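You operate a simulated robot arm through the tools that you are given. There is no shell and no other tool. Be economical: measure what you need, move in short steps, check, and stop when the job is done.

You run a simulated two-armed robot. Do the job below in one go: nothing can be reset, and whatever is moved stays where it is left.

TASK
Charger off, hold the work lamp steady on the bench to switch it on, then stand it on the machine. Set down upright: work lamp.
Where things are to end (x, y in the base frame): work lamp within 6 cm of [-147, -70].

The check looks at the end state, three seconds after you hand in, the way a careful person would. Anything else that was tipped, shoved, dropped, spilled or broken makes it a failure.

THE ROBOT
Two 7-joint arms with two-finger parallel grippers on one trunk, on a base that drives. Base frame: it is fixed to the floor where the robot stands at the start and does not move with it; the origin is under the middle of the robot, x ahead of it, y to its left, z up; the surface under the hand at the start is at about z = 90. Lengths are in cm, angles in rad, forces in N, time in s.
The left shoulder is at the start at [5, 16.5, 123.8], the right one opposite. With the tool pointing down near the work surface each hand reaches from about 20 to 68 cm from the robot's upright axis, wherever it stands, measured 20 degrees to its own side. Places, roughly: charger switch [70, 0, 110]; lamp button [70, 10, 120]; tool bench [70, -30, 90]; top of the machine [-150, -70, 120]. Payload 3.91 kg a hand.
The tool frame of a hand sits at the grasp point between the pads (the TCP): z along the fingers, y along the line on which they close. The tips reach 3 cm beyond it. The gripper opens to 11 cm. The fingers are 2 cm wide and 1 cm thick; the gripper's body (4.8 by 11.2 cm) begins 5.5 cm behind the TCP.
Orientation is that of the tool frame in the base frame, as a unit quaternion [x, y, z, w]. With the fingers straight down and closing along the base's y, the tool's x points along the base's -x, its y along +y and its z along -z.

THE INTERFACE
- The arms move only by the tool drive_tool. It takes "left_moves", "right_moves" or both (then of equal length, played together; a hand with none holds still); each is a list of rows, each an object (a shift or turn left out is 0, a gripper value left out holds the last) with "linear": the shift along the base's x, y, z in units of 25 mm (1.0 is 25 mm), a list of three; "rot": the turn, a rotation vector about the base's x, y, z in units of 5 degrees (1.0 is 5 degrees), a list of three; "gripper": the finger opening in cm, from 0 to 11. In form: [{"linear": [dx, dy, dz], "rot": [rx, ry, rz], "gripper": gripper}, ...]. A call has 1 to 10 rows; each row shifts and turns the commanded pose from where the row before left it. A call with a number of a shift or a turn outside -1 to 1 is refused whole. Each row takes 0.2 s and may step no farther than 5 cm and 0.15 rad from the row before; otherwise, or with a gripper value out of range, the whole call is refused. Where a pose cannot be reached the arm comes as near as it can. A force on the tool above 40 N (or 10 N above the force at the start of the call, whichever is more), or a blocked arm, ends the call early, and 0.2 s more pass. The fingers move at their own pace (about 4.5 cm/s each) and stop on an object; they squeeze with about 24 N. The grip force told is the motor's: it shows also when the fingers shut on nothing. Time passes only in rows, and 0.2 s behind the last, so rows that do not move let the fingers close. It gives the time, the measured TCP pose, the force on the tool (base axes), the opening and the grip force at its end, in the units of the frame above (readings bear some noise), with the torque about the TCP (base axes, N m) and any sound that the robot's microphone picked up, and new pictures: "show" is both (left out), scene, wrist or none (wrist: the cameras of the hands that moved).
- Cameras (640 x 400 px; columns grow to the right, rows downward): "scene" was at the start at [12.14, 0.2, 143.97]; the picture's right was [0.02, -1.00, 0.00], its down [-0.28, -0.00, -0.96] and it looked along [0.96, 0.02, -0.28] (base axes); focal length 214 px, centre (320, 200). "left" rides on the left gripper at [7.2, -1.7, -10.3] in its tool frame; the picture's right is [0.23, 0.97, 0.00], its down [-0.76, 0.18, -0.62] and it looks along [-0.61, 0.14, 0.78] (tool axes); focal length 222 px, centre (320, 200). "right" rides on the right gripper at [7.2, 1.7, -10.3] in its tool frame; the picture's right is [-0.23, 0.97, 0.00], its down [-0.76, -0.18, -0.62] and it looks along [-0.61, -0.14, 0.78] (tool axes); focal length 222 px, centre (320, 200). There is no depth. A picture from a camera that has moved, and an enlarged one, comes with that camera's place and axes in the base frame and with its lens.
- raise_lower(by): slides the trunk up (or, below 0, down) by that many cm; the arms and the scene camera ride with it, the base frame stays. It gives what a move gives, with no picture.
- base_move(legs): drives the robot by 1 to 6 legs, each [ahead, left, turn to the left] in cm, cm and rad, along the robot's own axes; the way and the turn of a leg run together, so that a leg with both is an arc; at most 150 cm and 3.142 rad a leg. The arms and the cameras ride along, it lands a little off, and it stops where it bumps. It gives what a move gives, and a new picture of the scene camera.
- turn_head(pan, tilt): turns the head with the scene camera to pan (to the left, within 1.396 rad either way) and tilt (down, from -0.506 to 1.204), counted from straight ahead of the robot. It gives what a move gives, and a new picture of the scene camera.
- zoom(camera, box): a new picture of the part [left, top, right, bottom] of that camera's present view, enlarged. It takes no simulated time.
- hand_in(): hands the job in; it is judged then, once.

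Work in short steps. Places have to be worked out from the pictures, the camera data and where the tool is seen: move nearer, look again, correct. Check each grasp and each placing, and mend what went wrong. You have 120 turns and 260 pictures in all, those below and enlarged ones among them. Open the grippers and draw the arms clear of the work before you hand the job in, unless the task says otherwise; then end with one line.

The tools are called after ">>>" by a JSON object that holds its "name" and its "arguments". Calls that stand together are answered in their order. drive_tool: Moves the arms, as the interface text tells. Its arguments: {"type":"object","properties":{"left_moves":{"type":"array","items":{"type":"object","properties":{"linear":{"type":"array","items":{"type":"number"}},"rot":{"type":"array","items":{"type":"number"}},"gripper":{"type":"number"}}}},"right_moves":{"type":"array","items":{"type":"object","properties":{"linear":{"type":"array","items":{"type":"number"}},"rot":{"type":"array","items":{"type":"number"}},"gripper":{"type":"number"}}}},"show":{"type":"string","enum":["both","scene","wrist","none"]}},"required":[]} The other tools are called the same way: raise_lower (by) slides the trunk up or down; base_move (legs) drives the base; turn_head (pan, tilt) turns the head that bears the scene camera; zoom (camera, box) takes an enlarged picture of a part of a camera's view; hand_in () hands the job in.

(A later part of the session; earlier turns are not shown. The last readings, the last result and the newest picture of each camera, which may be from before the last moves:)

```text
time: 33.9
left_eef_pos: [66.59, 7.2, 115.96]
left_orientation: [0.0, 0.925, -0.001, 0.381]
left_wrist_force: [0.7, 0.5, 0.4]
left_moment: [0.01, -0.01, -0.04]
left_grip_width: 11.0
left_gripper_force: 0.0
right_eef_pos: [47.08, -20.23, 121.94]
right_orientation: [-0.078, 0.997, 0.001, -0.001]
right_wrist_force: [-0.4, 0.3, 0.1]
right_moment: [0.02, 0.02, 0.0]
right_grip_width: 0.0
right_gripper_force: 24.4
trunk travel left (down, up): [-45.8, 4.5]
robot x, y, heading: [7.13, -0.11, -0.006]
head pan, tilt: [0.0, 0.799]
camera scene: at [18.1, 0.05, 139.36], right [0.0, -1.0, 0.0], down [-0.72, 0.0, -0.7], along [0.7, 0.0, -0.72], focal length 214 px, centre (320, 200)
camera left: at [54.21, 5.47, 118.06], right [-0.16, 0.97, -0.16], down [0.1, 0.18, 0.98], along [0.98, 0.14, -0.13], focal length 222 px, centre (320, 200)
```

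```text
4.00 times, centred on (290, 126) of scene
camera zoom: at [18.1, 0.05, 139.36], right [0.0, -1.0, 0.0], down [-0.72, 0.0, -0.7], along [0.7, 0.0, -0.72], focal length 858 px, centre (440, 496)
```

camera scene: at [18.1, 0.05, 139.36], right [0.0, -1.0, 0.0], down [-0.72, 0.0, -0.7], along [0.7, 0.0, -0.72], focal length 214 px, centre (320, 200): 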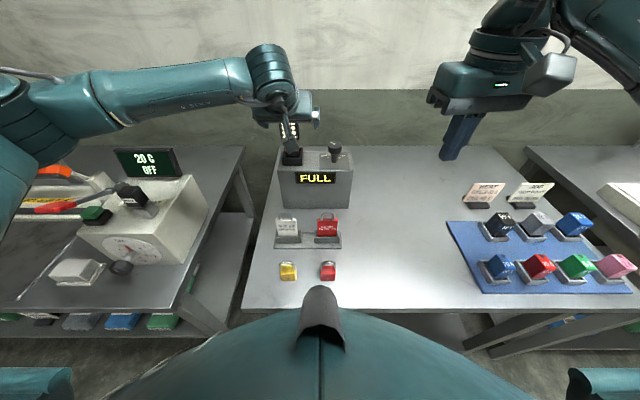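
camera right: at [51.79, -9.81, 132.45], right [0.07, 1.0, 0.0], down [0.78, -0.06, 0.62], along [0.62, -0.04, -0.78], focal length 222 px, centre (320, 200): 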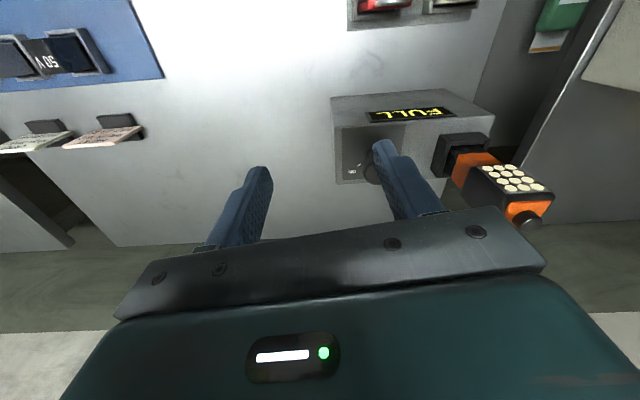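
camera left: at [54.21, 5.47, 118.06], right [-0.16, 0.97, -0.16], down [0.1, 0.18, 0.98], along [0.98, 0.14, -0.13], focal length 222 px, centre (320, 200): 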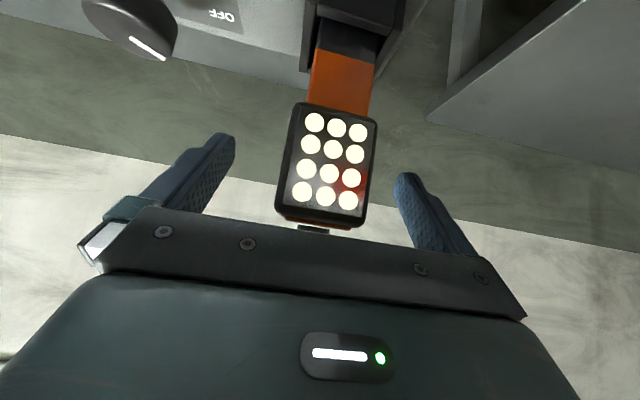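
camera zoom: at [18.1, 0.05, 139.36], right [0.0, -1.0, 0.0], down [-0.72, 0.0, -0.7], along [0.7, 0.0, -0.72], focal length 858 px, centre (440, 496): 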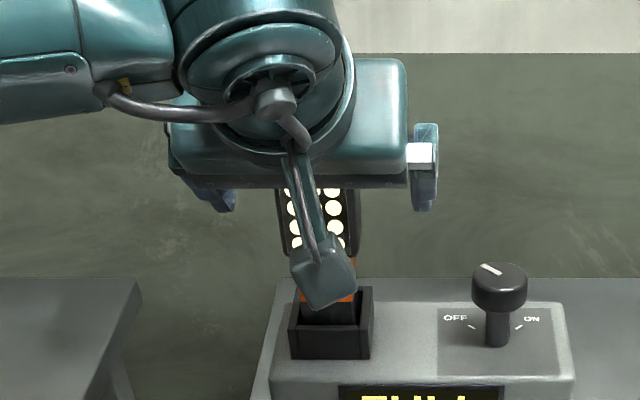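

The fingers straddle the head well; TCP a bit above head centre. I lower 0.6 cm and close.

>>> {"name": "drive_tool", "arguments": {"left_moves": [{"linear": [0, -0.04, -0.24]}, {"gripper": 2}, {}, {}, {}, {}], "show": "wrist"}}

```text
time: 35.3
left_eef_pos: [66.57, 7.09, 115.25]
left_orientation: [0.0, 0.924, -0.001, 0.382]
left_wrist_force: [0.0, 0.7, -0.1]
left_moment: [0.06, -0.01, -0.01]
left_grip_width: 4.58
left_gripper_force: 24.0
right_eef_pos: [46.91, -20.32, 122.07]
right_orientation: [-0.077, 0.997, 0.001, -0.001]
right_wrist_force: [0.5, 0.0, 0.6]
right_moment: [0.02, 0.02, 0.02]
right_grip_width: 0.0
right_gripper_force: 23.8
trunk travel left (down, up): [-45.8, 4.5]
robot x, y, heading: [6.99, -0.07, 0.007]
head pan, tilt: [0.0, 0.799]
camera left: at [54.17, 5.38, 117.52], right [-0.16, 0.97, -0.16], down [0.1, 0.18, 0.98], along [0.98, 0.14, -0.13], focal length 222 px, centre (320, 200)
```

left: 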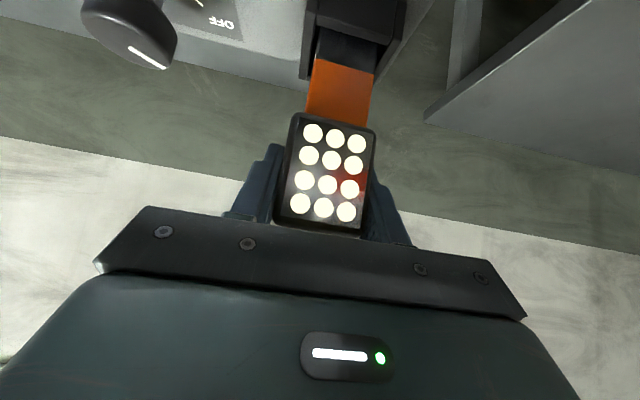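

Gripped at 4.6 cm. I lift the lamp straight out of the cradle.

>>> {"name": "drive_tool", "arguments": {"left_moves": [{"linear": [0, 0, 0.4]}, {"linear": [0, 0, 0.5]}, {"linear": [0, 0, 0.6]}, {"linear": [0, 0, 0.8]}, {"linear": [0, 0, 0.8]}, {"linear": [0, 0, 0.8]}, {"linear": [-0.5, 0, 0.8]}]}}

```text
time: 36.9
left_eef_pos: [65.24, 7.18, 127.05]
left_orientation: [0.0, 0.924, -0.001, 0.382]
left_wrist_force: [-0.3, 1.0, -0.9]
left_moment: [-0.01, -0.02, 0.01]
left_grip_width: 4.58
left_gripper_force: 24.7
right_eef_pos: [46.91, -20.23, 122.11]
right_orientation: [-0.077, 0.997, 0.001, -0.001]
right_wrist_force: [0.0, -0.1, -0.2]
right_moment: [0.01, -0.01, 0.0]
right_grip_width: 0.0
right_gripper_force: 24.5
trunk travel left (down, up): [-45.8, 4.5]
robot x, y, heading: [6.72, -0.31, -0.002]
head pan, tilt: [0.0, 0.799]
camera scene: at [18.01, 0.06, 139.37], right [0.0, -1.0, 0.0], down [-0.72, 0.0, -0.7], along [0.7, 0.0, -0.72], focal length 214 px, centre (320, 200)
camera left: at [52.78, 5.44, 129.18], right [-0.16, 0.97, -0.16], down [0.1, 0.18, 0.98], along [0.98, 0.14, -0.13], focal length 222 px, centre (320, 200)
```

scene: 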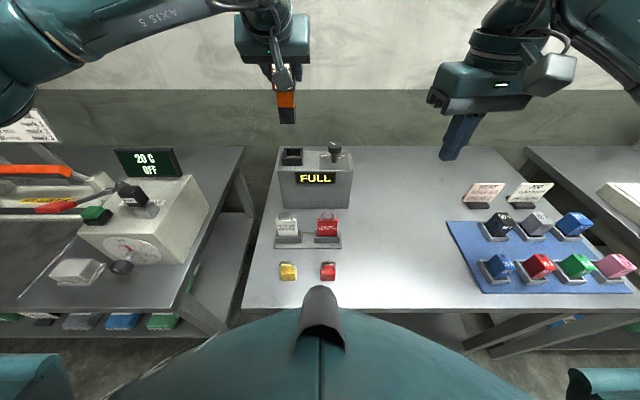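
left: 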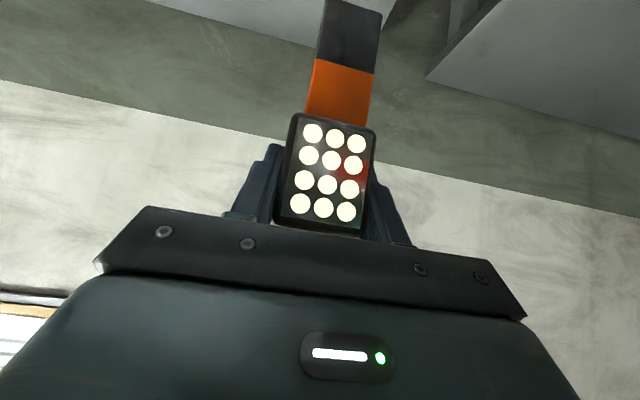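

Lamp is out. I move it to a clear bench spot around [54, −13] while the right hand shifts further right.

>>> {"name": "drive_tool", "arguments": {"left_moves": [{"linear": [-0.5, -0.9, 0]}, {"linear": [-0.5, -0.9, 0]}, {"linear": [-0.5, -0.9, 0]}, {"linear": [-0.5, -0.9, 0]}, {"linear": [-0.5, -0.9, 0]}, {"linear": [-0.5, -0.9, -0.3]}, {"linear": [-0.5, -0.9, -0.5]}, {"linear": [-0.5, -0.9, -0.8]}, {"linear": [-0.5, -0.9, -0.8]}], "right_moves": [{"linear": [0, -0.8, 0.2]}, {"linear": [0, -0.8, 0.2]}, {"linear": [0, -0.8, 0.2]}, {"linear": [0, -0.8, 0.2]}, {"linear": [0, -0.8, 0.2]}, {"linear": [0, -0.8, 0.2]}, {"linear": [0, -0.8, 0]}, {"linear": [0, -0.8, 0]}, {"linear": [0, -0.8, 0]}]}}

```text
time: 38.9
left_eef_pos: [53.91, -13.54, 120.99]
left_orientation: [0.001, 0.924, -0.001, 0.382]
left_wrist_force: [0.1, -0.1, -0.8]
left_moment: [0.02, -0.01, -0.02]
left_grip_width: 4.56
left_gripper_force: 24.0
right_eef_pos: [47.09, -38.28, 124.93]
right_orientation: [-0.077, 0.997, 0.001, -0.001]
right_wrist_force: [0.5, -0.6, -0.6]
right_moment: [0.02, 0.0, -0.02]
right_grip_width: 0.0
right_gripper_force: 23.9
trunk travel left (down, up): [-45.8, 4.5]
robot x, y, heading: [7.3, 0.27, -0.004]
head pan, tilt: [0.0, 0.799]
camera scene: at [18.04, -0.07, 139.37], right [0.0, -1.0, 0.0], down [-0.72, 0.0, -0.7], along [0.7, 0.0, -0.72], focal length 214 px, centre (320, 200)
camera right: at [39.68, -37.83, 135.18], right [0.07, 1.0, 0.0], down [0.78, -0.06, 0.62], along [0.62, -0.04, -0.78], focal length 222 px, centre (320, 200)
camera left: at [41.62, -15.3, 123.11], right [-0.16, 0.97, -0.16], down [0.1, 0.18, 0.98], along [0.98, 0.14, -0.13], focal length 222 px, centre (320, 200)
```

scene: 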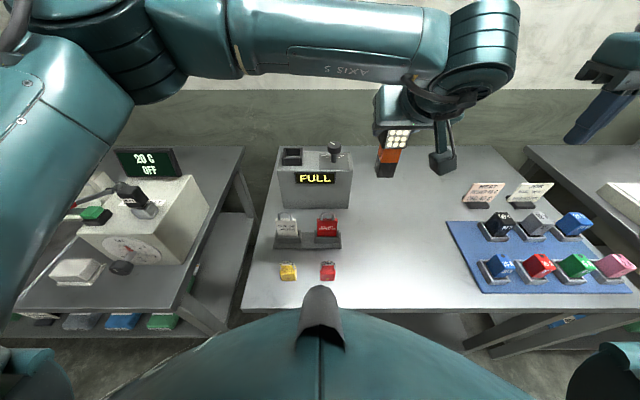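
right: 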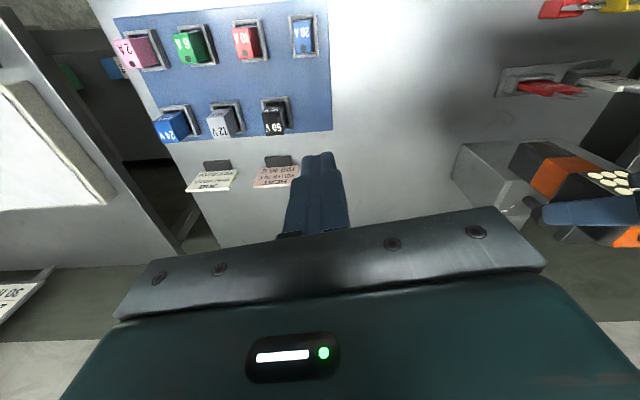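
left: 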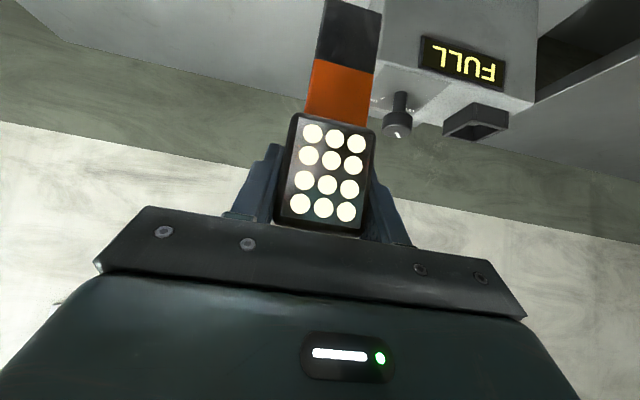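

Descending towards the bench, expected touchdown at TCP z≈99.5–100.

>>> {"name": "drive_tool", "arguments": {"left_moves": [{"linear": [0, 0, -0.8]}, {"linear": [0, 0, -0.8]}, {"linear": [0, 0, -0.8]}, {"linear": [0, 0, -0.8]}, {"linear": [0, 0, -0.8]}, {"linear": [0, 0, -0.8]}, {"linear": [0, 0, -0.8]}, {"linear": [0, 0, -0.7]}, {"linear": [0, 0, -0.7]}]}}

```text
time: 40.9
left_eef_pos: [54.15, -13.25, 103.4]
left_orientation: [0.0, 0.924, -0.001, 0.382]
left_wrist_force: [0.4, -0.3, -1.7]
left_moment: [-0.02, 0.03, -0.02]
left_grip_width: 4.57
left_gripper_force: 24.5
right_eef_pos: [47.18, -38.35, 124.91]
right_orientation: [-0.077, 0.997, 0.001, -0.001]
right_wrist_force: [-0.2, -0.7, 0.6]
right_moment: [0.03, 0.0, 0.02]
right_grip_width: 0.0
right_gripper_force: 23.9
trunk travel left (down, up): [-45.8, 4.5]
robot x, y, heading: [6.94, -0.1, -0.003]
head pan, tilt: [0.0, 0.799]
camera scene: at [18.08, 0.04, 139.36], right [0.0, -1.0, 0.0], down [-0.72, 0.0, -0.7], along [0.7, 0.0, -0.72], focal length 214 px, centre (320, 200)
camera left: at [41.75, -14.96, 105.65], right [-0.16, 0.97, -0.16], down [0.1, 0.18, 0.98], along [0.98, 0.14, -0.13], focal length 222 px, centre (320, 200)
```

scene: 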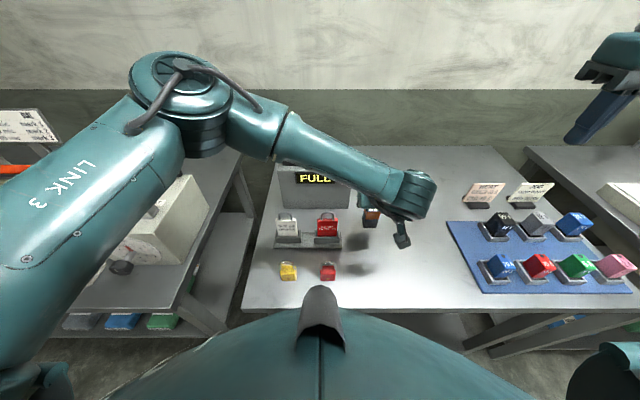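
left: 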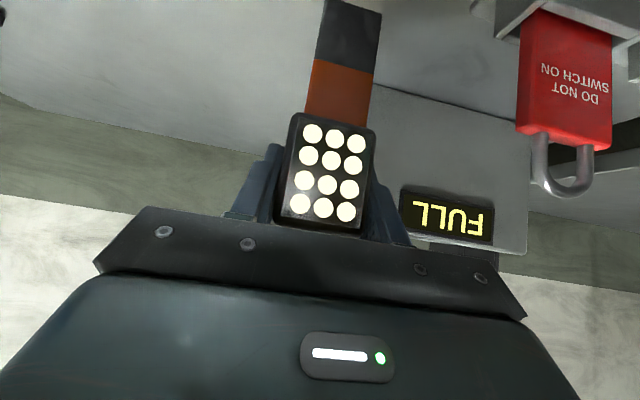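

Continuing down in small steps until force shows contact.

>>> {"name": "drive_tool", "arguments": {"left_moves": [{"linear": [0, 0, -0.4]}, {"linear": [0, 0, -0.4]}, {"linear": [0, 0, -0.3]}, {"linear": [0, 0, -0.2]}]}}

```text
time: 41.9
left_eef_pos: [54.16, -13.27, 100.29]
left_orientation: [-0.001, 0.924, -0.001, 0.383]
left_wrist_force: [-0.2, -0.1, 5.1]
left_moment: [0.03, 0.2, 0.0]
left_grip_width: 4.6
left_gripper_force: 24.2
right_eef_pos: [46.97, -38.24, 124.97]
right_orientation: [-0.077, 0.997, 0.001, -0.001]
right_wrist_force: [0.3, -0.3, -0.2]
right_moment: [0.0, 0.04, 0.01]
right_grip_width: 0.0
right_gripper_force: 24.0
trunk travel left (down, up): [-45.8, 4.5]
robot x, y, heading: [7.22, 0.07, 0.003]
head pan, tilt: [0.0, 0.799]
camera scene: at [17.99, 0.07, 139.39], right [0.0, -1.0, 0.0], down [-0.72, 0.0, -0.7], along [0.7, 0.0, -0.72], focal length 214 px, centre (320, 200)
camera left: at [41.72, -15.0, 102.48], right [-0.16, 0.97, -0.16], down [0.1, 0.18, 0.98], along [0.98, 0.14, -0.12], focal length 222 px, centre (320, 200)
```

scene: 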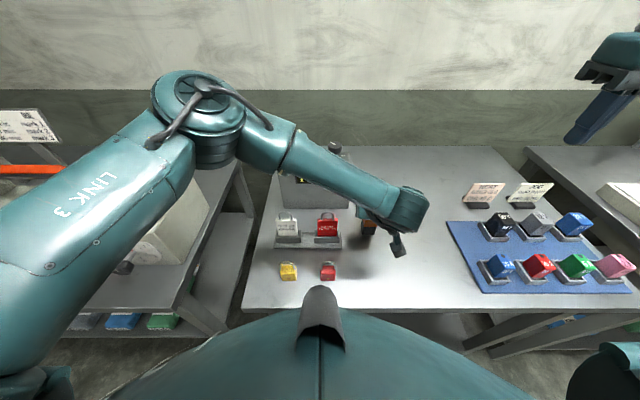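
left: 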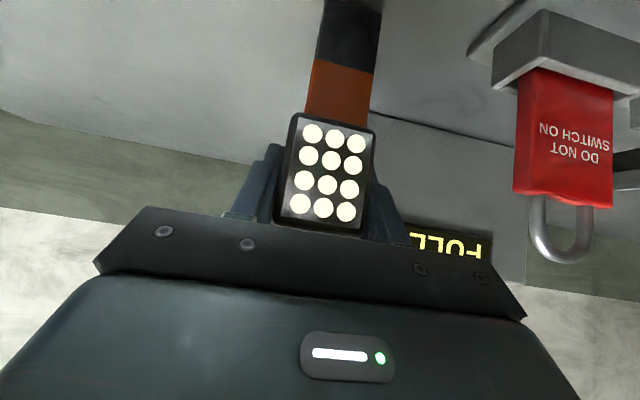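

Contact at z=100.3 with ~5 N down: the lamp stands on the bench, held. Button top should be at ≈[54.3, −13.3, 104]. I tilt the right hand 20° (body leaning forward, away from the left wrist) and route it in from ahead.

>>> {"name": "drive_tool", "arguments": {"right_moves": [{"linear": [0.9, 0, 0], "rot": [0, 0, -0.88]}, {"linear": [0.9, 0, 0], "rot": [0, 0, -0.88]}, {"linear": [0.65, 0, 0], "rot": [0, 0.8, 0]}, {"linear": [0.65, 0, 0], "rot": [0, 0.8, 0]}, {"linear": [0.65, 0, 0], "rot": [0, 0.8, 0]}, {"linear": [0.65, 0, 0], "rot": [0, 0.8, 0]}, {"linear": [0.65, 0, 0], "rot": [0, 0.8, 0]}], "show": "none"}}

>>> {"name": "drive_tool", "arguments": {"right_moves": [{"linear": [0, 1, -0.2]}, {"linear": [0, 1, -0.2]}, {"linear": [0, 1, -0.2]}, {"linear": [0, 1, -0.2]}, {"linear": [0, 1, -0.2]}, {"linear": [0, 1, 0]}]}}

```text
time: 43.5
left_eef_pos: [54.08, -13.24, 100.43]
left_orientation: [-0.001, 0.924, -0.001, 0.383]
left_wrist_force: [2.4, -2.0, 14.4]
left_moment: [-0.16, -0.07, -0.02]
left_grip_width: 4.6
left_gripper_force: 23.9
right_eef_pos: [58.1, -37.1, 123.97]
right_orientation: [0.001, 0.985, 0.002, -0.172]
right_wrist_force: [-0.6, 1.1, -1.1]
right_moment: [0.01, -0.02, -0.02]
right_grip_width: 0.01
right_gripper_force: 23.7
right hand out of reach, approached as far as the arm can: row 7
trunk travel left (down, up): [-45.8, 4.5]
robot x, y, heading: [7.17, -0.19, 0.003]
head pan, tilt: [0.0, 0.799]
```

```text
time: 44.9
left_eef_pos: [54.11, -13.2, 100.46]
left_orientation: [0.0, 0.924, -0.001, 0.383]
left_wrist_force: [3.8, -2.0, 19.9]
left_moment: [-0.03, -0.19, -0.03]
left_grip_width: 4.6
left_gripper_force: 24.4
right_eef_pos: [57.82, -21.89, 121.5]
right_orientation: [0.0, 0.985, 0.001, -0.175]
right_wrist_force: [-0.2, -0.1, 0.0]
right_moment: [0.0, 0.01, -0.03]
right_grip_width: 0.03
right_gripper_force: 24.4
trunk travel left (down, up): [-45.8, 4.5]
robot x, y, heading: [6.84, 0.28, -0.002]
head pan, tilt: [0.0, 0.799]
camera scene: at [17.95, 0.1, 139.38], right [0.0, -1.0, 0.0], down [-0.72, 0.0, -0.7], along [0.7, 0.0, -0.72], focal length 214 px, centre (320, 200)
camera right: at [54.64, -20.27, 133.72], right [0.21, 0.97, -0.08], down [0.93, -0.18, 0.32], along [0.3, -0.14, -0.94], focal length 222 px, centre (320, 200)
```

scene: 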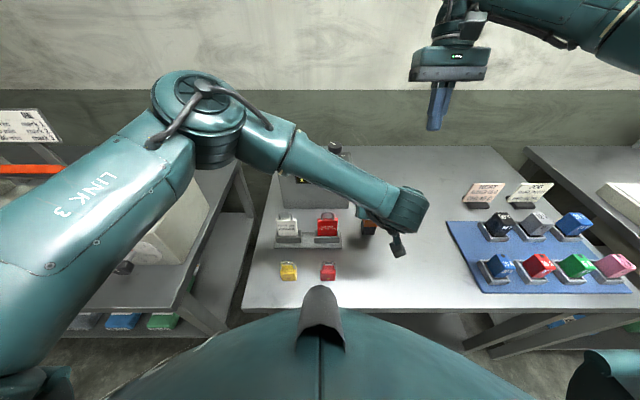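
right: 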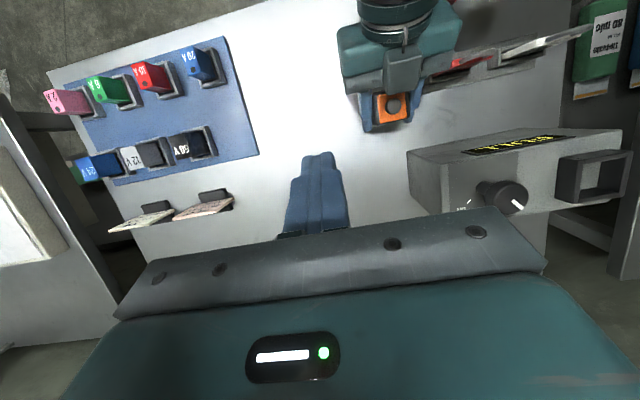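

Button located from the right camera at ≈[54.0, −13.4]. I ease the left hand's push by a millimetre and bring the right fingertips above the button.

>>> {"name": "drive_tool", "arguments": {"left_moves": [{"linear": [0, 0, 0.04]}, {}, {}, {}, {}], "right_moves": [{"linear": [0, 0.85, -0.2]}, {"linear": [0, 0.85, -0.2]}, {"linear": [-0.4, 0.85, -0.6]}, {"linear": [-0.5, 0.85, -0.9]}, {"linear": [-0.55, 0, -0.9]}]}}

```text
time: 46.1
left_eef_pos: [54.04, -13.27, 100.33]
left_orientation: [-0.001, 0.925, -0.001, 0.381]
left_wrist_force: [1.0, -0.9, 7.3]
left_moment: [-0.05, -0.27, 0.05]
left_grip_width: 4.58
left_gripper_force: 24.5
right_eef_pos: [54.38, -13.61, 114.48]
right_orientation: [0.001, 0.985, 0.001, -0.174]
right_wrist_force: [-0.4, -0.7, -0.5]
right_moment: [0.02, -0.02, 0.01]
right_grip_width: 0.0
right_gripper_force: 23.8
trunk travel left (down, up): [-45.8, 4.5]
robot x, y, heading: [7.17, -0.13, 0.003]
head pan, tilt: [0.0, 0.799]
camera scene: at [18.0, 0.05, 139.37], right [0.0, -1.0, 0.0], down [-0.72, 0.0, -0.7], along [0.7, 0.0, -0.72], focal length 214 px, centre (320, 200)
camera right: at [51.2, -11.98, 126.61], right [0.21, 0.97, -0.08], down [0.93, -0.18, 0.32], along [0.3, -0.14, -0.94], focal length 222 px, centre (320, 200)
camera left: at [41.65, -14.95, 102.51], right [-0.16, 0.97, -0.16], down [0.1, 0.18, 0.98], along [0.98, 0.14, -0.13], focal length 222 px, centre (320, 200)
```

scene: 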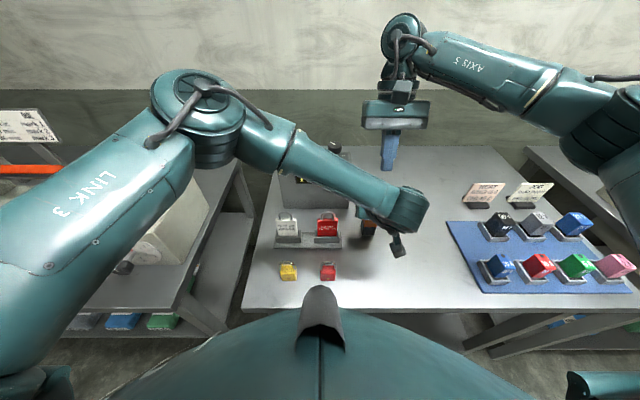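
right: 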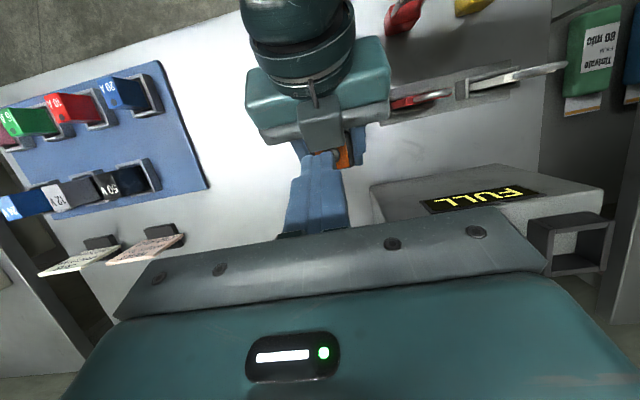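
left: 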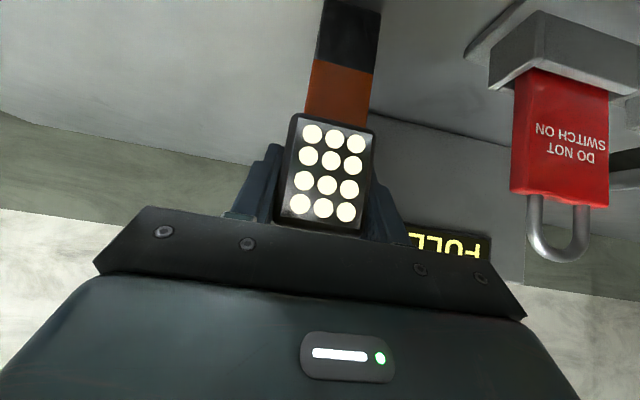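

Fingertips aligned above the button. I shift +0.25 cm in x (clearance to the left gripper) and descend to just above the button.

>>> {"name": "drive_tool", "arguments": {"right_moves": [{"linear": [0.1, 0.08, -0.6]}, {"linear": [0, 0, -0.6]}, {"linear": [0, 0, -0.6]}, {"linear": [0, 0, -0.6]}]}}

>>> {"name": "zoom", "arguments": {"camera": "right", "box": [240, 80, 400, 200]}}

```text
time: 47.1
left_eef_pos: [54.21, -13.29, 100.3]
left_orientation: [0.0, 0.925, -0.001, 0.381]
left_wrist_force: [0.5, -1.2, -2.2]
left_moment: [-0.01, 0.0, 0.0]
left_grip_width: 4.58
left_gripper_force: 24.6
right_eef_pos: [54.73, -13.45, 108.21]
right_orientation: [0.0, 0.984, 0.001, -0.177]
right_wrist_force: [0.7, 0.5, -0.3]
right_moment: [0.0, 0.03, 0.02]
right_grip_width: 0.04
right_gripper_force: 24.2
trunk travel left (down, up): [-45.8, 4.5]
robot x, y, heading: [7.37, -0.14, 0.003]
head pan, tilt: [0.0, 0.799]
camera scene: at [18.18, 0.0, 139.32], right [0.0, -1.0, 0.0], down [-0.72, 0.0, -0.7], along [0.7, 0.0, -0.72], focal length 214 px, centre (320, 200)
camera right: at [51.56, -11.78, 120.39], right [0.21, 0.97, -0.08], down [0.93, -0.18, 0.32], along [0.3, -0.14, -0.94], focal length 222 px, centre (320, 200)
```

scene: 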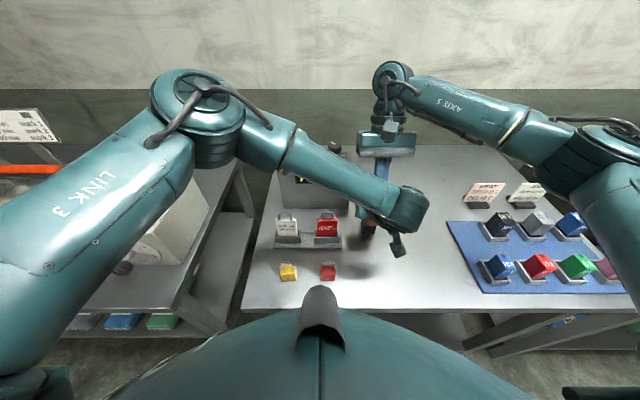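
right: 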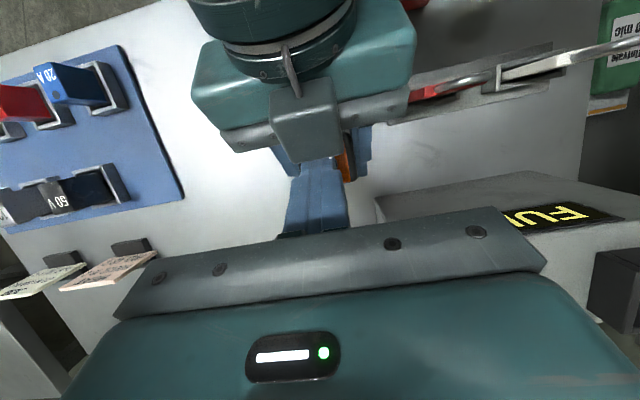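

```text
3.33 times, centred on (320, 140) of right
camera zoom: at [51.56, -11.78, 120.39], right [0.21, 0.97, -0.08], down [0.93, -0.18, 0.32], along [0.3, -0.14, -0.94], focal length 740 px, centre (320, 400)
```

zoom: 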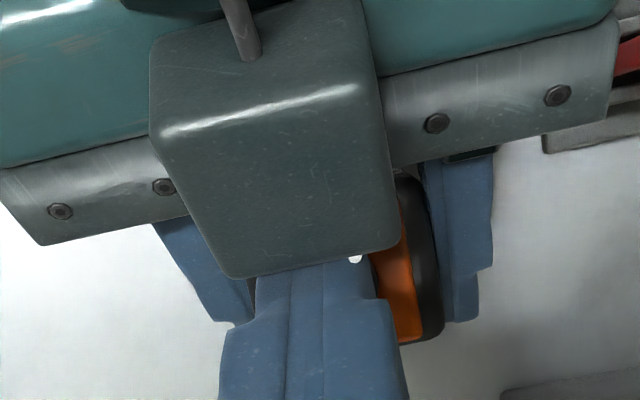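

Tips ~1 cm above the button, clear of the left gripper. I press down in small steps, watching the force.

>>> {"name": "drive_tool", "arguments": {"right_moves": [{"linear": [0, 0, -0.12]}, {"linear": [0, 0, -0.12]}, {"linear": [0, 0, -0.12]}, {"linear": [0, 0, -0.1]}], "show": "wrist"}}

```text
time: 48.1
left_eef_pos: [54.1, -13.22, 100.3]
left_orientation: [-0.001, 0.925, 0.001, 0.381]
left_wrist_force: [-1.0, -0.2, -3.1]
left_moment: [-0.01, -0.04, 0.05]
left_grip_width: 4.59
left_gripper_force: 24.0
right_eef_pos: [54.64, -13.5, 107.26]
right_orientation: [-0.001, 0.985, 0.001, -0.174]
right_wrist_force: [1.0, -0.9, 1.5]
right_moment: [-0.02, -0.02, 0.01]
right_grip_width: 0.0
right_gripper_force: 23.8
trunk travel left (down, up): [-45.8, 4.5]
robot x, y, heading: [7.12, 0.1, 0.007]
head pan, tilt: [0.0, 0.799]
camera right: at [51.38, -11.82, 119.48], right [0.21, 0.97, -0.08], down [0.93, -0.18, 0.32], along [0.3, -0.14, -0.94], focal length 222 px, centre (320, 200)
```

right: 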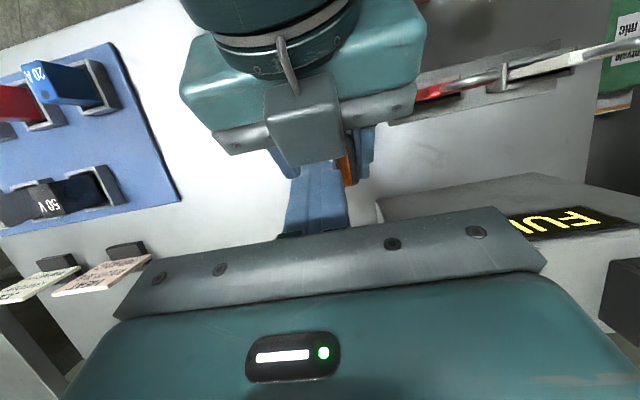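

No contact yet. I set the left hand 1 mm lower again to keep the lamp firm on the bench, then press further.

>>> {"name": "drive_tool", "arguments": {"left_moves": [{"linear": [0, 0, -0.04]}, {}, {}, {}], "right_moves": [{}, {"linear": [0, 0, -0.1]}, {"linear": [0, 0, -0.1]}, {"linear": [0, 0, -0.08]}], "show": "wrist"}}

```text
time: 49.1
left_eef_pos: [54.11, -13.21, 99.99]
left_orientation: [0.0, 0.925, 0.0, 0.38]
left_wrist_force: [4.9, -1.0, -17.5]
left_moment: [0.06, 0.28, 0.07]
left_grip_width: 4.6
left_gripper_force: 23.5
right_eef_pos: [54.58, -13.38, 106.68]
right_orientation: [0.0, 0.985, 0.002, -0.175]
right_wrist_force: [-5.4, 0.6, 16.0]
right_moment: [0.03, 0.19, -0.04]
right_grip_width: 0.0
right_gripper_force: 24.3
trunk travel left (down, up): [-45.8, 4.5]
robot x, y, heading: [7.25, 0.13, 0.002]
head pan, tilt: [0.0, 0.799]
heard: click
camera right: at [51.4, -11.77, 118.92], right [0.21, 0.97, -0.07], down [0.93, -0.18, 0.32], along [0.3, -0.14, -0.94], focal length 222 px, centre (320, 200)
camera left: at [41.65, -14.92, 102.29], right [-0.16, 0.97, -0.16], down [0.1, 0.18, 0.98], along [0.98, 0.14, -0.13], focal length 222 px, centre (320, 200)
```

right: 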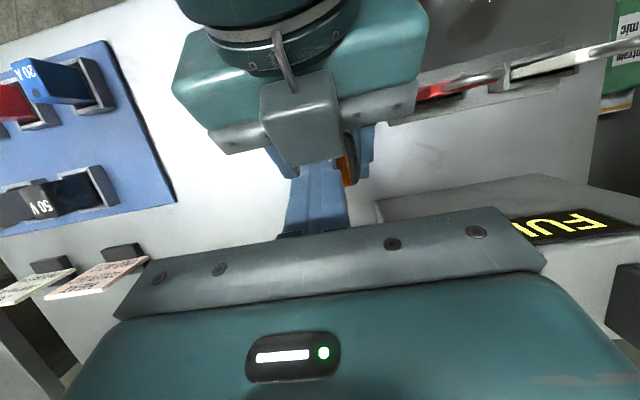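
left: 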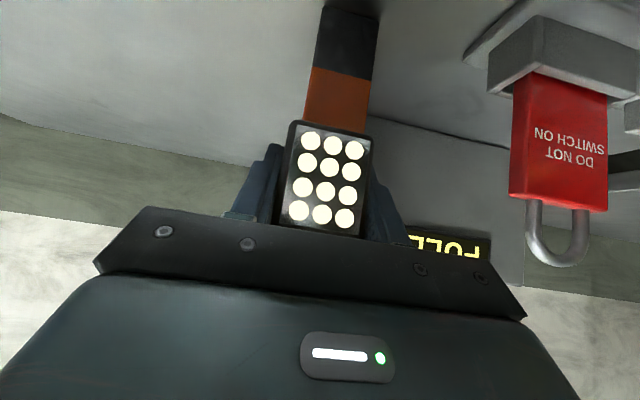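

Click heard. I lift the right hand off straight up and look whether the lamp is lit.

>>> {"name": "drive_tool", "arguments": {"right_moves": [{"linear": [0, 0, 0.2]}, {"linear": [0, 0, 0.5]}, {"linear": [0.3, 0, 0.8]}, {"linear": [0.3, -0.3, 0.8]}, {"linear": [0.2, -1, 0.8]}, {"linear": [0, -1, 0.8]}, {"linear": [0, -1, 0.3]}, {"linear": [0, -1, 0]}, {"linear": [0, -1, 0]}]}}

>>> {"name": "drive_tool", "arguments": {"left_moves": [{}], "show": "wrist"}}

>>> {"name": "zoom", "arguments": {"camera": "right", "box": [320, 0, 560, 150]}}

```text
time: 51.1
left_eef_pos: [54.09, -13.22, 100.19]
left_orientation: [0.0, 0.925, -0.001, 0.381]
left_wrist_force: [-0.4, 0.5, -1.9]
left_moment: [0.0, 0.0, 0.0]
left_grip_width: 4.58
left_gripper_force: 24.2
right_eef_pos: [56.56, -26.71, 117.06]
right_orientation: [-0.001, 0.985, 0.001, -0.175]
right_wrist_force: [0.3, 0.4, -0.5]
right_moment: [0.02, -0.03, 0.0]
right_grip_width: 0.0
right_gripper_force: 23.9
trunk travel left (down, up): [-45.8, 4.5]
robot x, y, heading: [7.11, 0.13, -0.003]
head pan, tilt: [0.0, 0.799]
camera scene: at [18.05, 0.01, 139.37], right [0.0, -1.0, 0.0], down [-0.72, 0.0, -0.7], along [0.7, 0.0, -0.72], focal length 214 px, centre (320, 200)
camera right: at [53.43, -25.08, 129.33], right [0.21, 0.97, -0.08], down [0.93, -0.18, 0.32], along [0.3, -0.14, -0.94], focal length 222 px, centre (320, 200)
```

scene: 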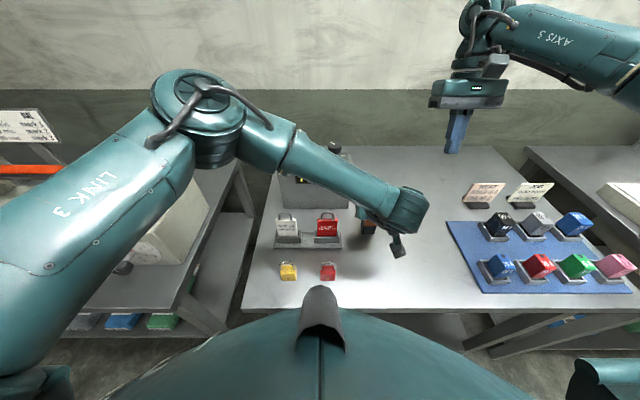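
right: 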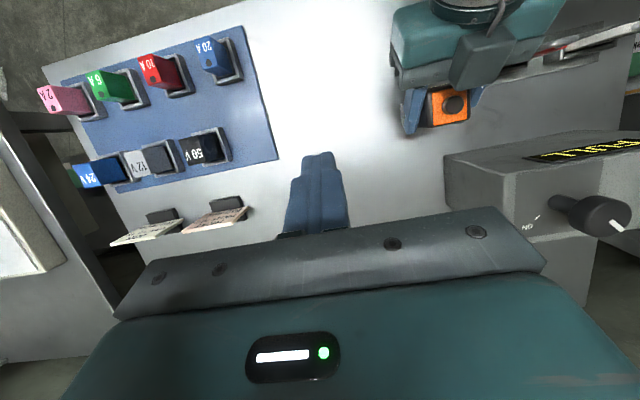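

```text
time: 51.5
left_eef_pos: [54.11, -13.2, 100.39]
left_orientation: [0.0, 0.924, -0.001, 0.382]
left_wrist_force: [0.6, -0.4, -1.9]
left_moment: [-0.01, -0.01, 0.02]
left_grip_width: 4.56
left_gripper_force: 23.7
right_eef_pos: [56.63, -26.78, 117.14]
right_orientation: [0.0, 0.985, 0.002, -0.174]
right_wrist_force: [0.0, -0.4, 0.1]
right_moment: [0.0, 0.02, 0.01]
right_grip_width: 0.0
right_gripper_force: 23.6
trunk travel left (down, up): [-45.8, 4.5]
robot x, y, heading: [7.43, 0.26, -0.0]
head pan, tilt: [0.0, 0.799]
camera left: at [41.68, -14.98, 102.41], right [-0.16, 0.97, -0.16], down [0.1, 0.18, 0.98], along [0.98, 0.14, -0.13], focal length 222 px, centre (320, 200)
```

left: 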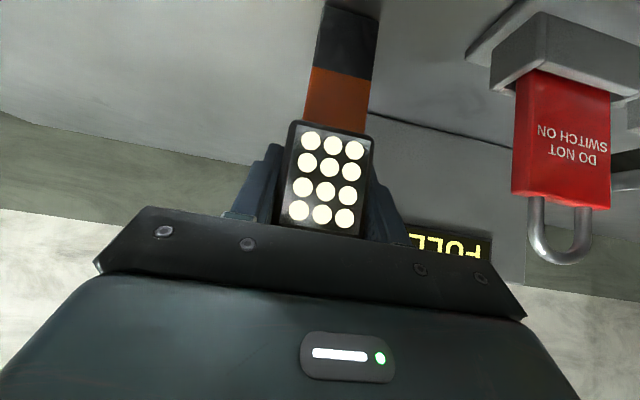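

```text
2.67 times, centred on (440, 75) of right
camera zoom: at [53.44, -25.05, 129.34], right [0.21, 0.97, -0.08], down [0.93, -0.18, 0.32], along [0.3, -0.14, -0.94], focal length 592 px, centre (0, 533)
```

zoom: 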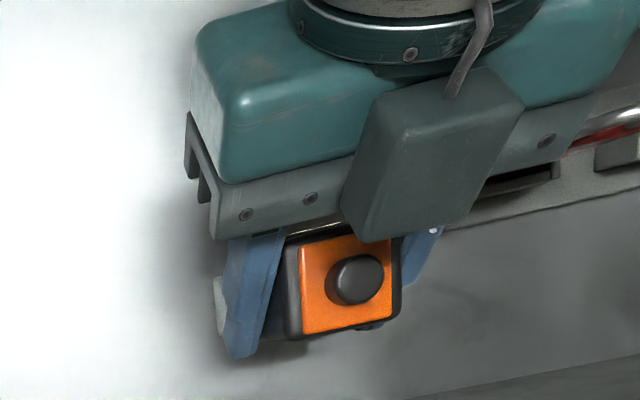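

A click was heard; I check the LED panel closely for a sign that it is lit.

>>> {"name": "zoom", "arguments": {"camera": "left", "box": [260, 100, 400, 240]}}

```text
2.86 times, centred on (330, 170) of left
camera zoom: at [41.68, -14.98, 102.41], right [-0.16, 0.97, -0.16], down [0.1, 0.18, 0.98], along [0.98, 0.14, -0.13], focal length 635 px, centre (291, 286)
```

zoom: 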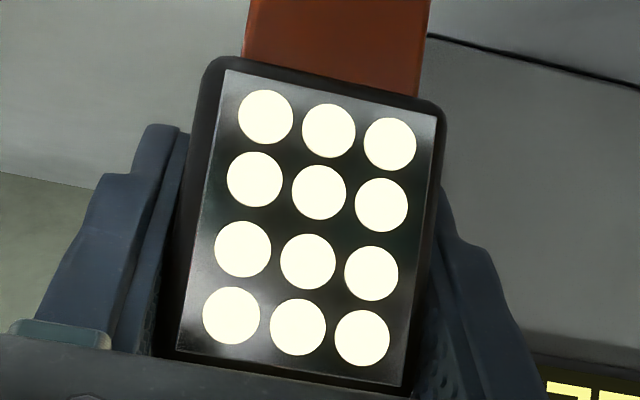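

The panel looks uniformly bright. I lift the lamp off the bench and then check again with the scene camera, and retract the right hand meanwhile.

>>> {"name": "drive_tool", "arguments": {"left_moves": [{"linear": [0, 0, 0.5]}, {"linear": [0, 0, 0.9]}, {"linear": [0, 0, 1]}, {"linear": [0, 0, 1]}, {"linear": [0, 0, 1]}, {"linear": [0, 0, 1]}, {"linear": [0, 0, 1]}, {"linear": [0, 0, 1]}, {"linear": [0, 0, 1]}, {"linear": [0, 0, 1]}], "right_moves": [{"linear": [-1, -0.5, 0.6], "rot": [0, -0.8, 0]}, {"linear": [-1, -0.5, 0.6], "rot": [0, -0.8, 0]}, {"linear": [-1, 0, 0.6], "rot": [0, -0.8, 0]}, {"linear": [-1, 0, 0.6], "rot": [0, -0.8, 0]}, {"linear": [-1, 0, 0.6], "rot": [0, -0.8, 0]}, {"linear": [-1, 0, 0.6]}, {"linear": [-1, 0, 0.6]}, {"linear": [-0.5, 0, 0.6]}, {"linear": [0, 0, 0.5]}, {"linear": [0, 0, 0.3]}]}}

>>> {"name": "zoom", "arguments": {"camera": "scene", "box": [340, 60, 500, 180]}}

```text
time: 53.7
left_eef_pos: [54.1, -13.13, 123.91]
left_orientation: [0.0, 0.925, 0.0, 0.381]
left_wrist_force: [-0.5, -0.5, -2.1]
left_moment: [0.01, 0.03, -0.03]
left_grip_width: 4.57
left_gripper_force: 23.7
right_eef_pos: [37.88, -28.95, 131.13]
right_orientation: [-0.001, 1.0, 0.0, -0.001]
right_wrist_force: [0.8, -0.5, -0.1]
right_moment: [-0.01, -0.01, -0.01]
right_grip_width: 0.0
right_gripper_force: 23.4
trunk travel left (down, up): [-45.8, 4.5]
robot x, y, heading: [7.27, 0.15, -0.001]
head pan, tilt: [0.0, 0.799]
camera scene: at [18.03, 0.06, 139.36], right [0.0, -1.0, 0.0], down [-0.72, 0.0, -0.7], along [0.7, 0.0, -0.72], focal length 214 px, centre (320, 200)
camera right: at [30.7, -27.46, 141.39], right [0.23, 0.97, 0.0], down [0.76, -0.18, 0.62], along [0.6, -0.14, -0.78], focal length 222 px, centre (320, 200)
camera left: at [41.76, -14.91, 125.97], right [-0.16, 0.97, -0.16], down [0.1, 0.18, 0.98], along [0.98, 0.14, -0.13], focal length 222 px, centre (320, 200)
```

scene: 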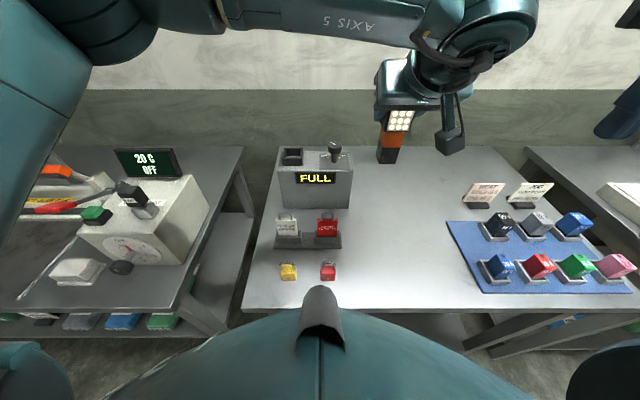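
right: 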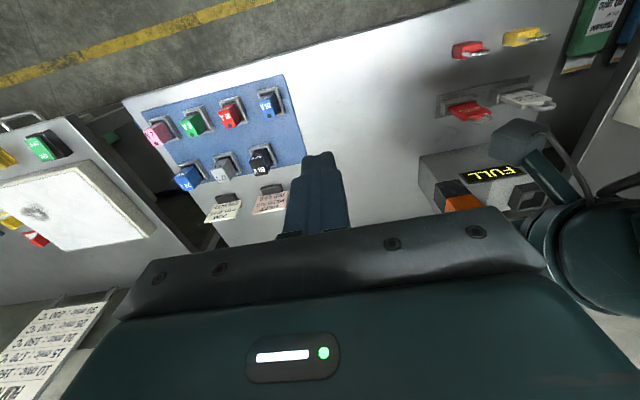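
left: 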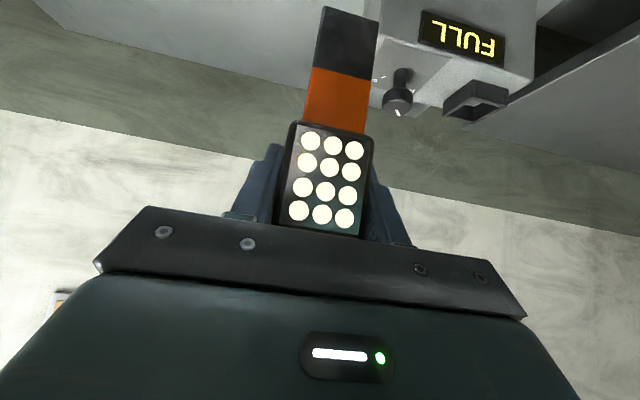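

```text
3.33 times, centred on (420, 120) of scene
camera zoom: at [18.03, 0.06, 139.36], right [0.0, -1.0, 0.0], down [-0.72, 0.0, -0.7], along [0.7, 0.0, -0.72], focal length 715 px, centre (-13, 467)
```

zoom: 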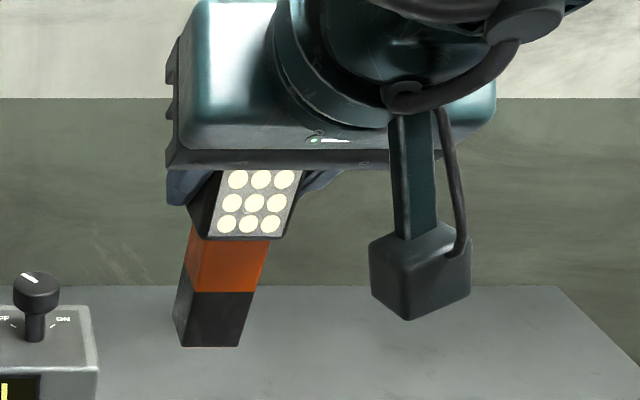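

To compare with the picture from before the press (t=38.9, TCP z=121), I return to the same height and look at the panel.

>>> {"name": "drive_tool", "arguments": {"left_moves": [{"linear": [-0.07, -0.16, -1]}, {"linear": [0, 0, -0.17]}, {}], "show": "both"}}

>>> {"name": "zoom", "arguments": {"camera": "left", "box": [260, 100, 400, 240]}}

```text
time: 54.5
left_eef_pos: [54.14, -13.59, 120.97]
left_orientation: [0.0, 0.924, -0.001, 0.383]
left_wrist_force: [0.2, 1.0, -2.5]
left_moment: [0.0, -0.02, 0.04]
left_grip_width: 4.6
left_gripper_force: 24.3
right_eef_pos: [37.99, -29.14, 131.09]
right_orientation: [-0.001, 1.0, 0.001, -0.001]
right_wrist_force: [0.5, 0.4, 0.5]
right_moment: [0.04, -0.01, 0.0]
right_grip_width: 0.02
right_gripper_force: 23.9
trunk travel left (down, up): [-45.8, 4.5]
robot x, y, heading: [6.86, -0.09, 0.001]
head pan, tilt: [0.0, 0.799]
camera scene: at [18.07, 0.04, 139.36], right [0.0, -1.0, 0.0], down [-0.72, 0.0, -0.7], along [0.7, 0.0, -0.72], focal length 214 px, centre (320, 200)
camera left: at [41.6, -15.36, 123.1], right [-0.16, 0.97, -0.16], down [0.1, 0.18, 0.98], along [0.98, 0.14, -0.13], focal length 222 px, centre (320, 200)
```

scene: 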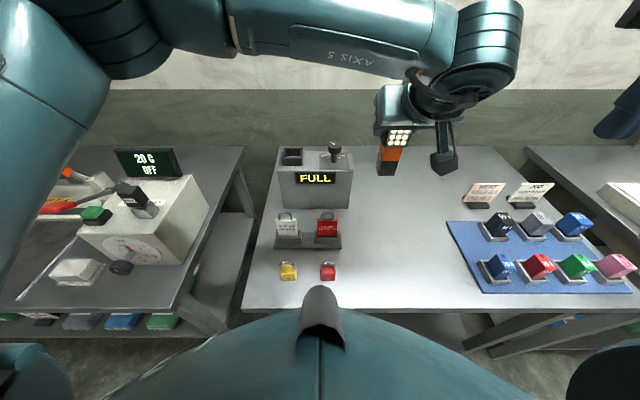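
left: 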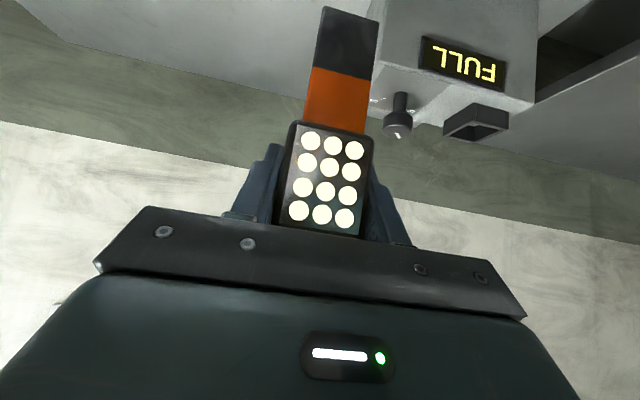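

```text
2.86 times, centred on (330, 170) of left
camera zoom: at [41.6, -15.36, 123.1], right [-0.16, 0.97, -0.16], down [0.1, 0.18, 0.98], along [0.98, 0.14, -0.13], focal length 635 px, centre (291, 286)
```

zoom: 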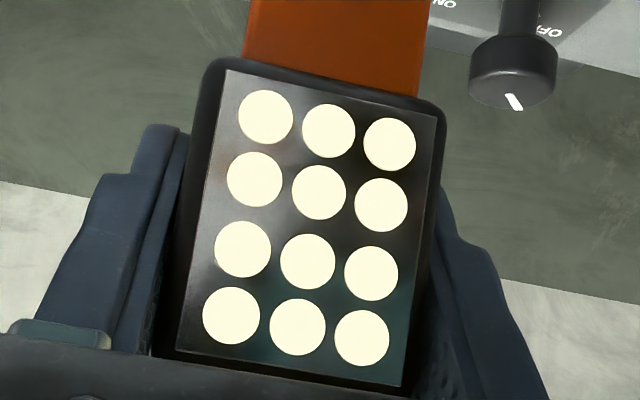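

The difference isn't decisive by eye, but a click was heard; I'll recheck once it stands free (it can be re-pressed there with bracing if needed). Now I pull the lamp in close to the body.

>>> {"name": "drive_tool", "arguments": {"left_moves": [{"linear": [-0.2, 1, 0.4]}, {"linear": [-0.4, 1, 0.4]}, {"linear": [-0.5, 1, 0.4]}, {"linear": [-0.6, 1, 0.4]}, {"linear": [-0.6, 1, 0.4]}, {"linear": [-0.6, 1, 0.4]}, {"linear": [-0.6, 1, 0.4]}, {"linear": [-0.6, 1, 0.2]}, {"linear": [-0.6, 1, 0]}, {"linear": [-0.6, 1, 0]}], "show": "none"}}

>>> {"name": "base_move", "arguments": {"legs": [[-45, 0, 0]]}}

>>> {"name": "turn_head", "arguments": {"pan": -1.39, "tilt": 0.5}}

```text
time: 56.7
left_eef_pos: [40.68, 11.33, 128.41]
left_orientation: [-0.001, 0.924, -0.001, 0.382]
left_wrist_force: [-0.1, 0.4, -1.2]
left_moment: [0.0, -0.03, -0.05]
left_grip_width: 4.6
left_gripper_force: 24.1
right_eef_pos: [37.9, -28.92, 131.1]
right_orientation: [-0.001, 1.0, 0.002, -0.001]
right_wrist_force: [-0.3, -0.6, -0.2]
right_moment: [-0.01, -0.01, -0.04]
right_grip_width: 0.0
right_gripper_force: 24.1
trunk travel left (down, up): [-45.8, 4.5]
robot x, y, heading: [6.78, 0.03, 0.005]
head pan, tilt: [0.0, 0.799]
```

```text
time: 59.4
left_eef_pos: [-3.84, 11.29, 128.33]
left_orientation: [0.0, 0.924, -0.001, 0.382]
left_wrist_force: [-0.3, -0.2, -2.6]
left_moment: [0.01, -0.01, 0.0]
left_grip_width: 4.57
left_gripper_force: 23.8
right_eef_pos: [-6.74, -29.04, 131.08]
right_orientation: [0.001, 1.0, 0.0, 0.0]
right_wrist_force: [0.1, -0.1, -1.1]
right_moment: [0.02, 0.01, 0.01]
right_grip_width: 0.01
right_gripper_force: 24.1
trunk travel left (down, up): [-45.8, 4.5]
robot x, y, heading: [-37.43, 0.05, -0.002]
head pan, tilt: [0.0, 0.799]
camera scene: at [-26.5, 0.07, 139.37], right [0.0, -1.0, 0.0], down [-0.72, 0.0, -0.7], along [0.7, 0.0, -0.72], focal length 214 px, centre (320, 200)
```

scene: 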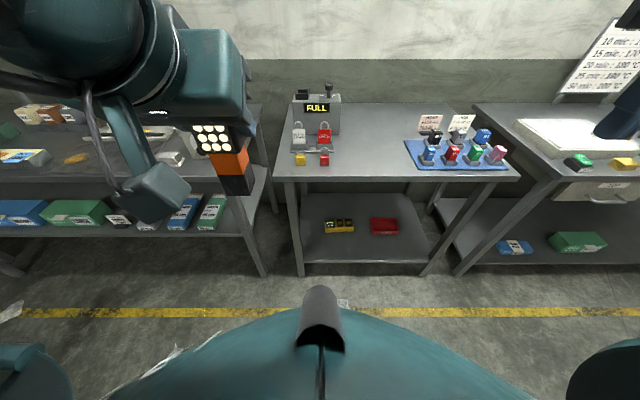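

```text
time: 60.9
left_eef_pos: [-3.72, 11.32, 128.4]
left_orientation: [0.001, 0.924, -0.001, 0.382]
left_wrist_force: [-0.7, -0.2, -1.8]
left_moment: [-0.01, 0.02, -0.01]
left_grip_width: 4.59
left_gripper_force: 23.7
right_eef_pos: [-6.61, -29.04, 131.04]
right_orientation: [0.001, 1.0, 0.0, -0.002]
right_wrist_force: [-0.8, 0.3, 0.4]
right_moment: [-0.01, -0.01, -0.02]
right_grip_width: 0.0
right_gripper_force: 24.3
trunk travel left (down, up): [-45.8, 4.5]
robot x, y, heading: [-37.44, -0.12, -0.002]
head pan, tilt: [-1.389, 0.499]
camera scene: at [-32.89, -8.86, 141.96], right [-0.98, -0.18, 0.0], down [-0.09, 0.47, -0.88], along [0.16, -0.86, -0.48], focal length 214 px, centre (320, 200)
```

scene: 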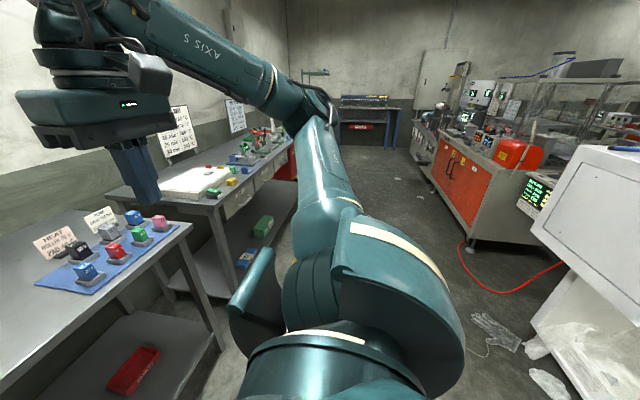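

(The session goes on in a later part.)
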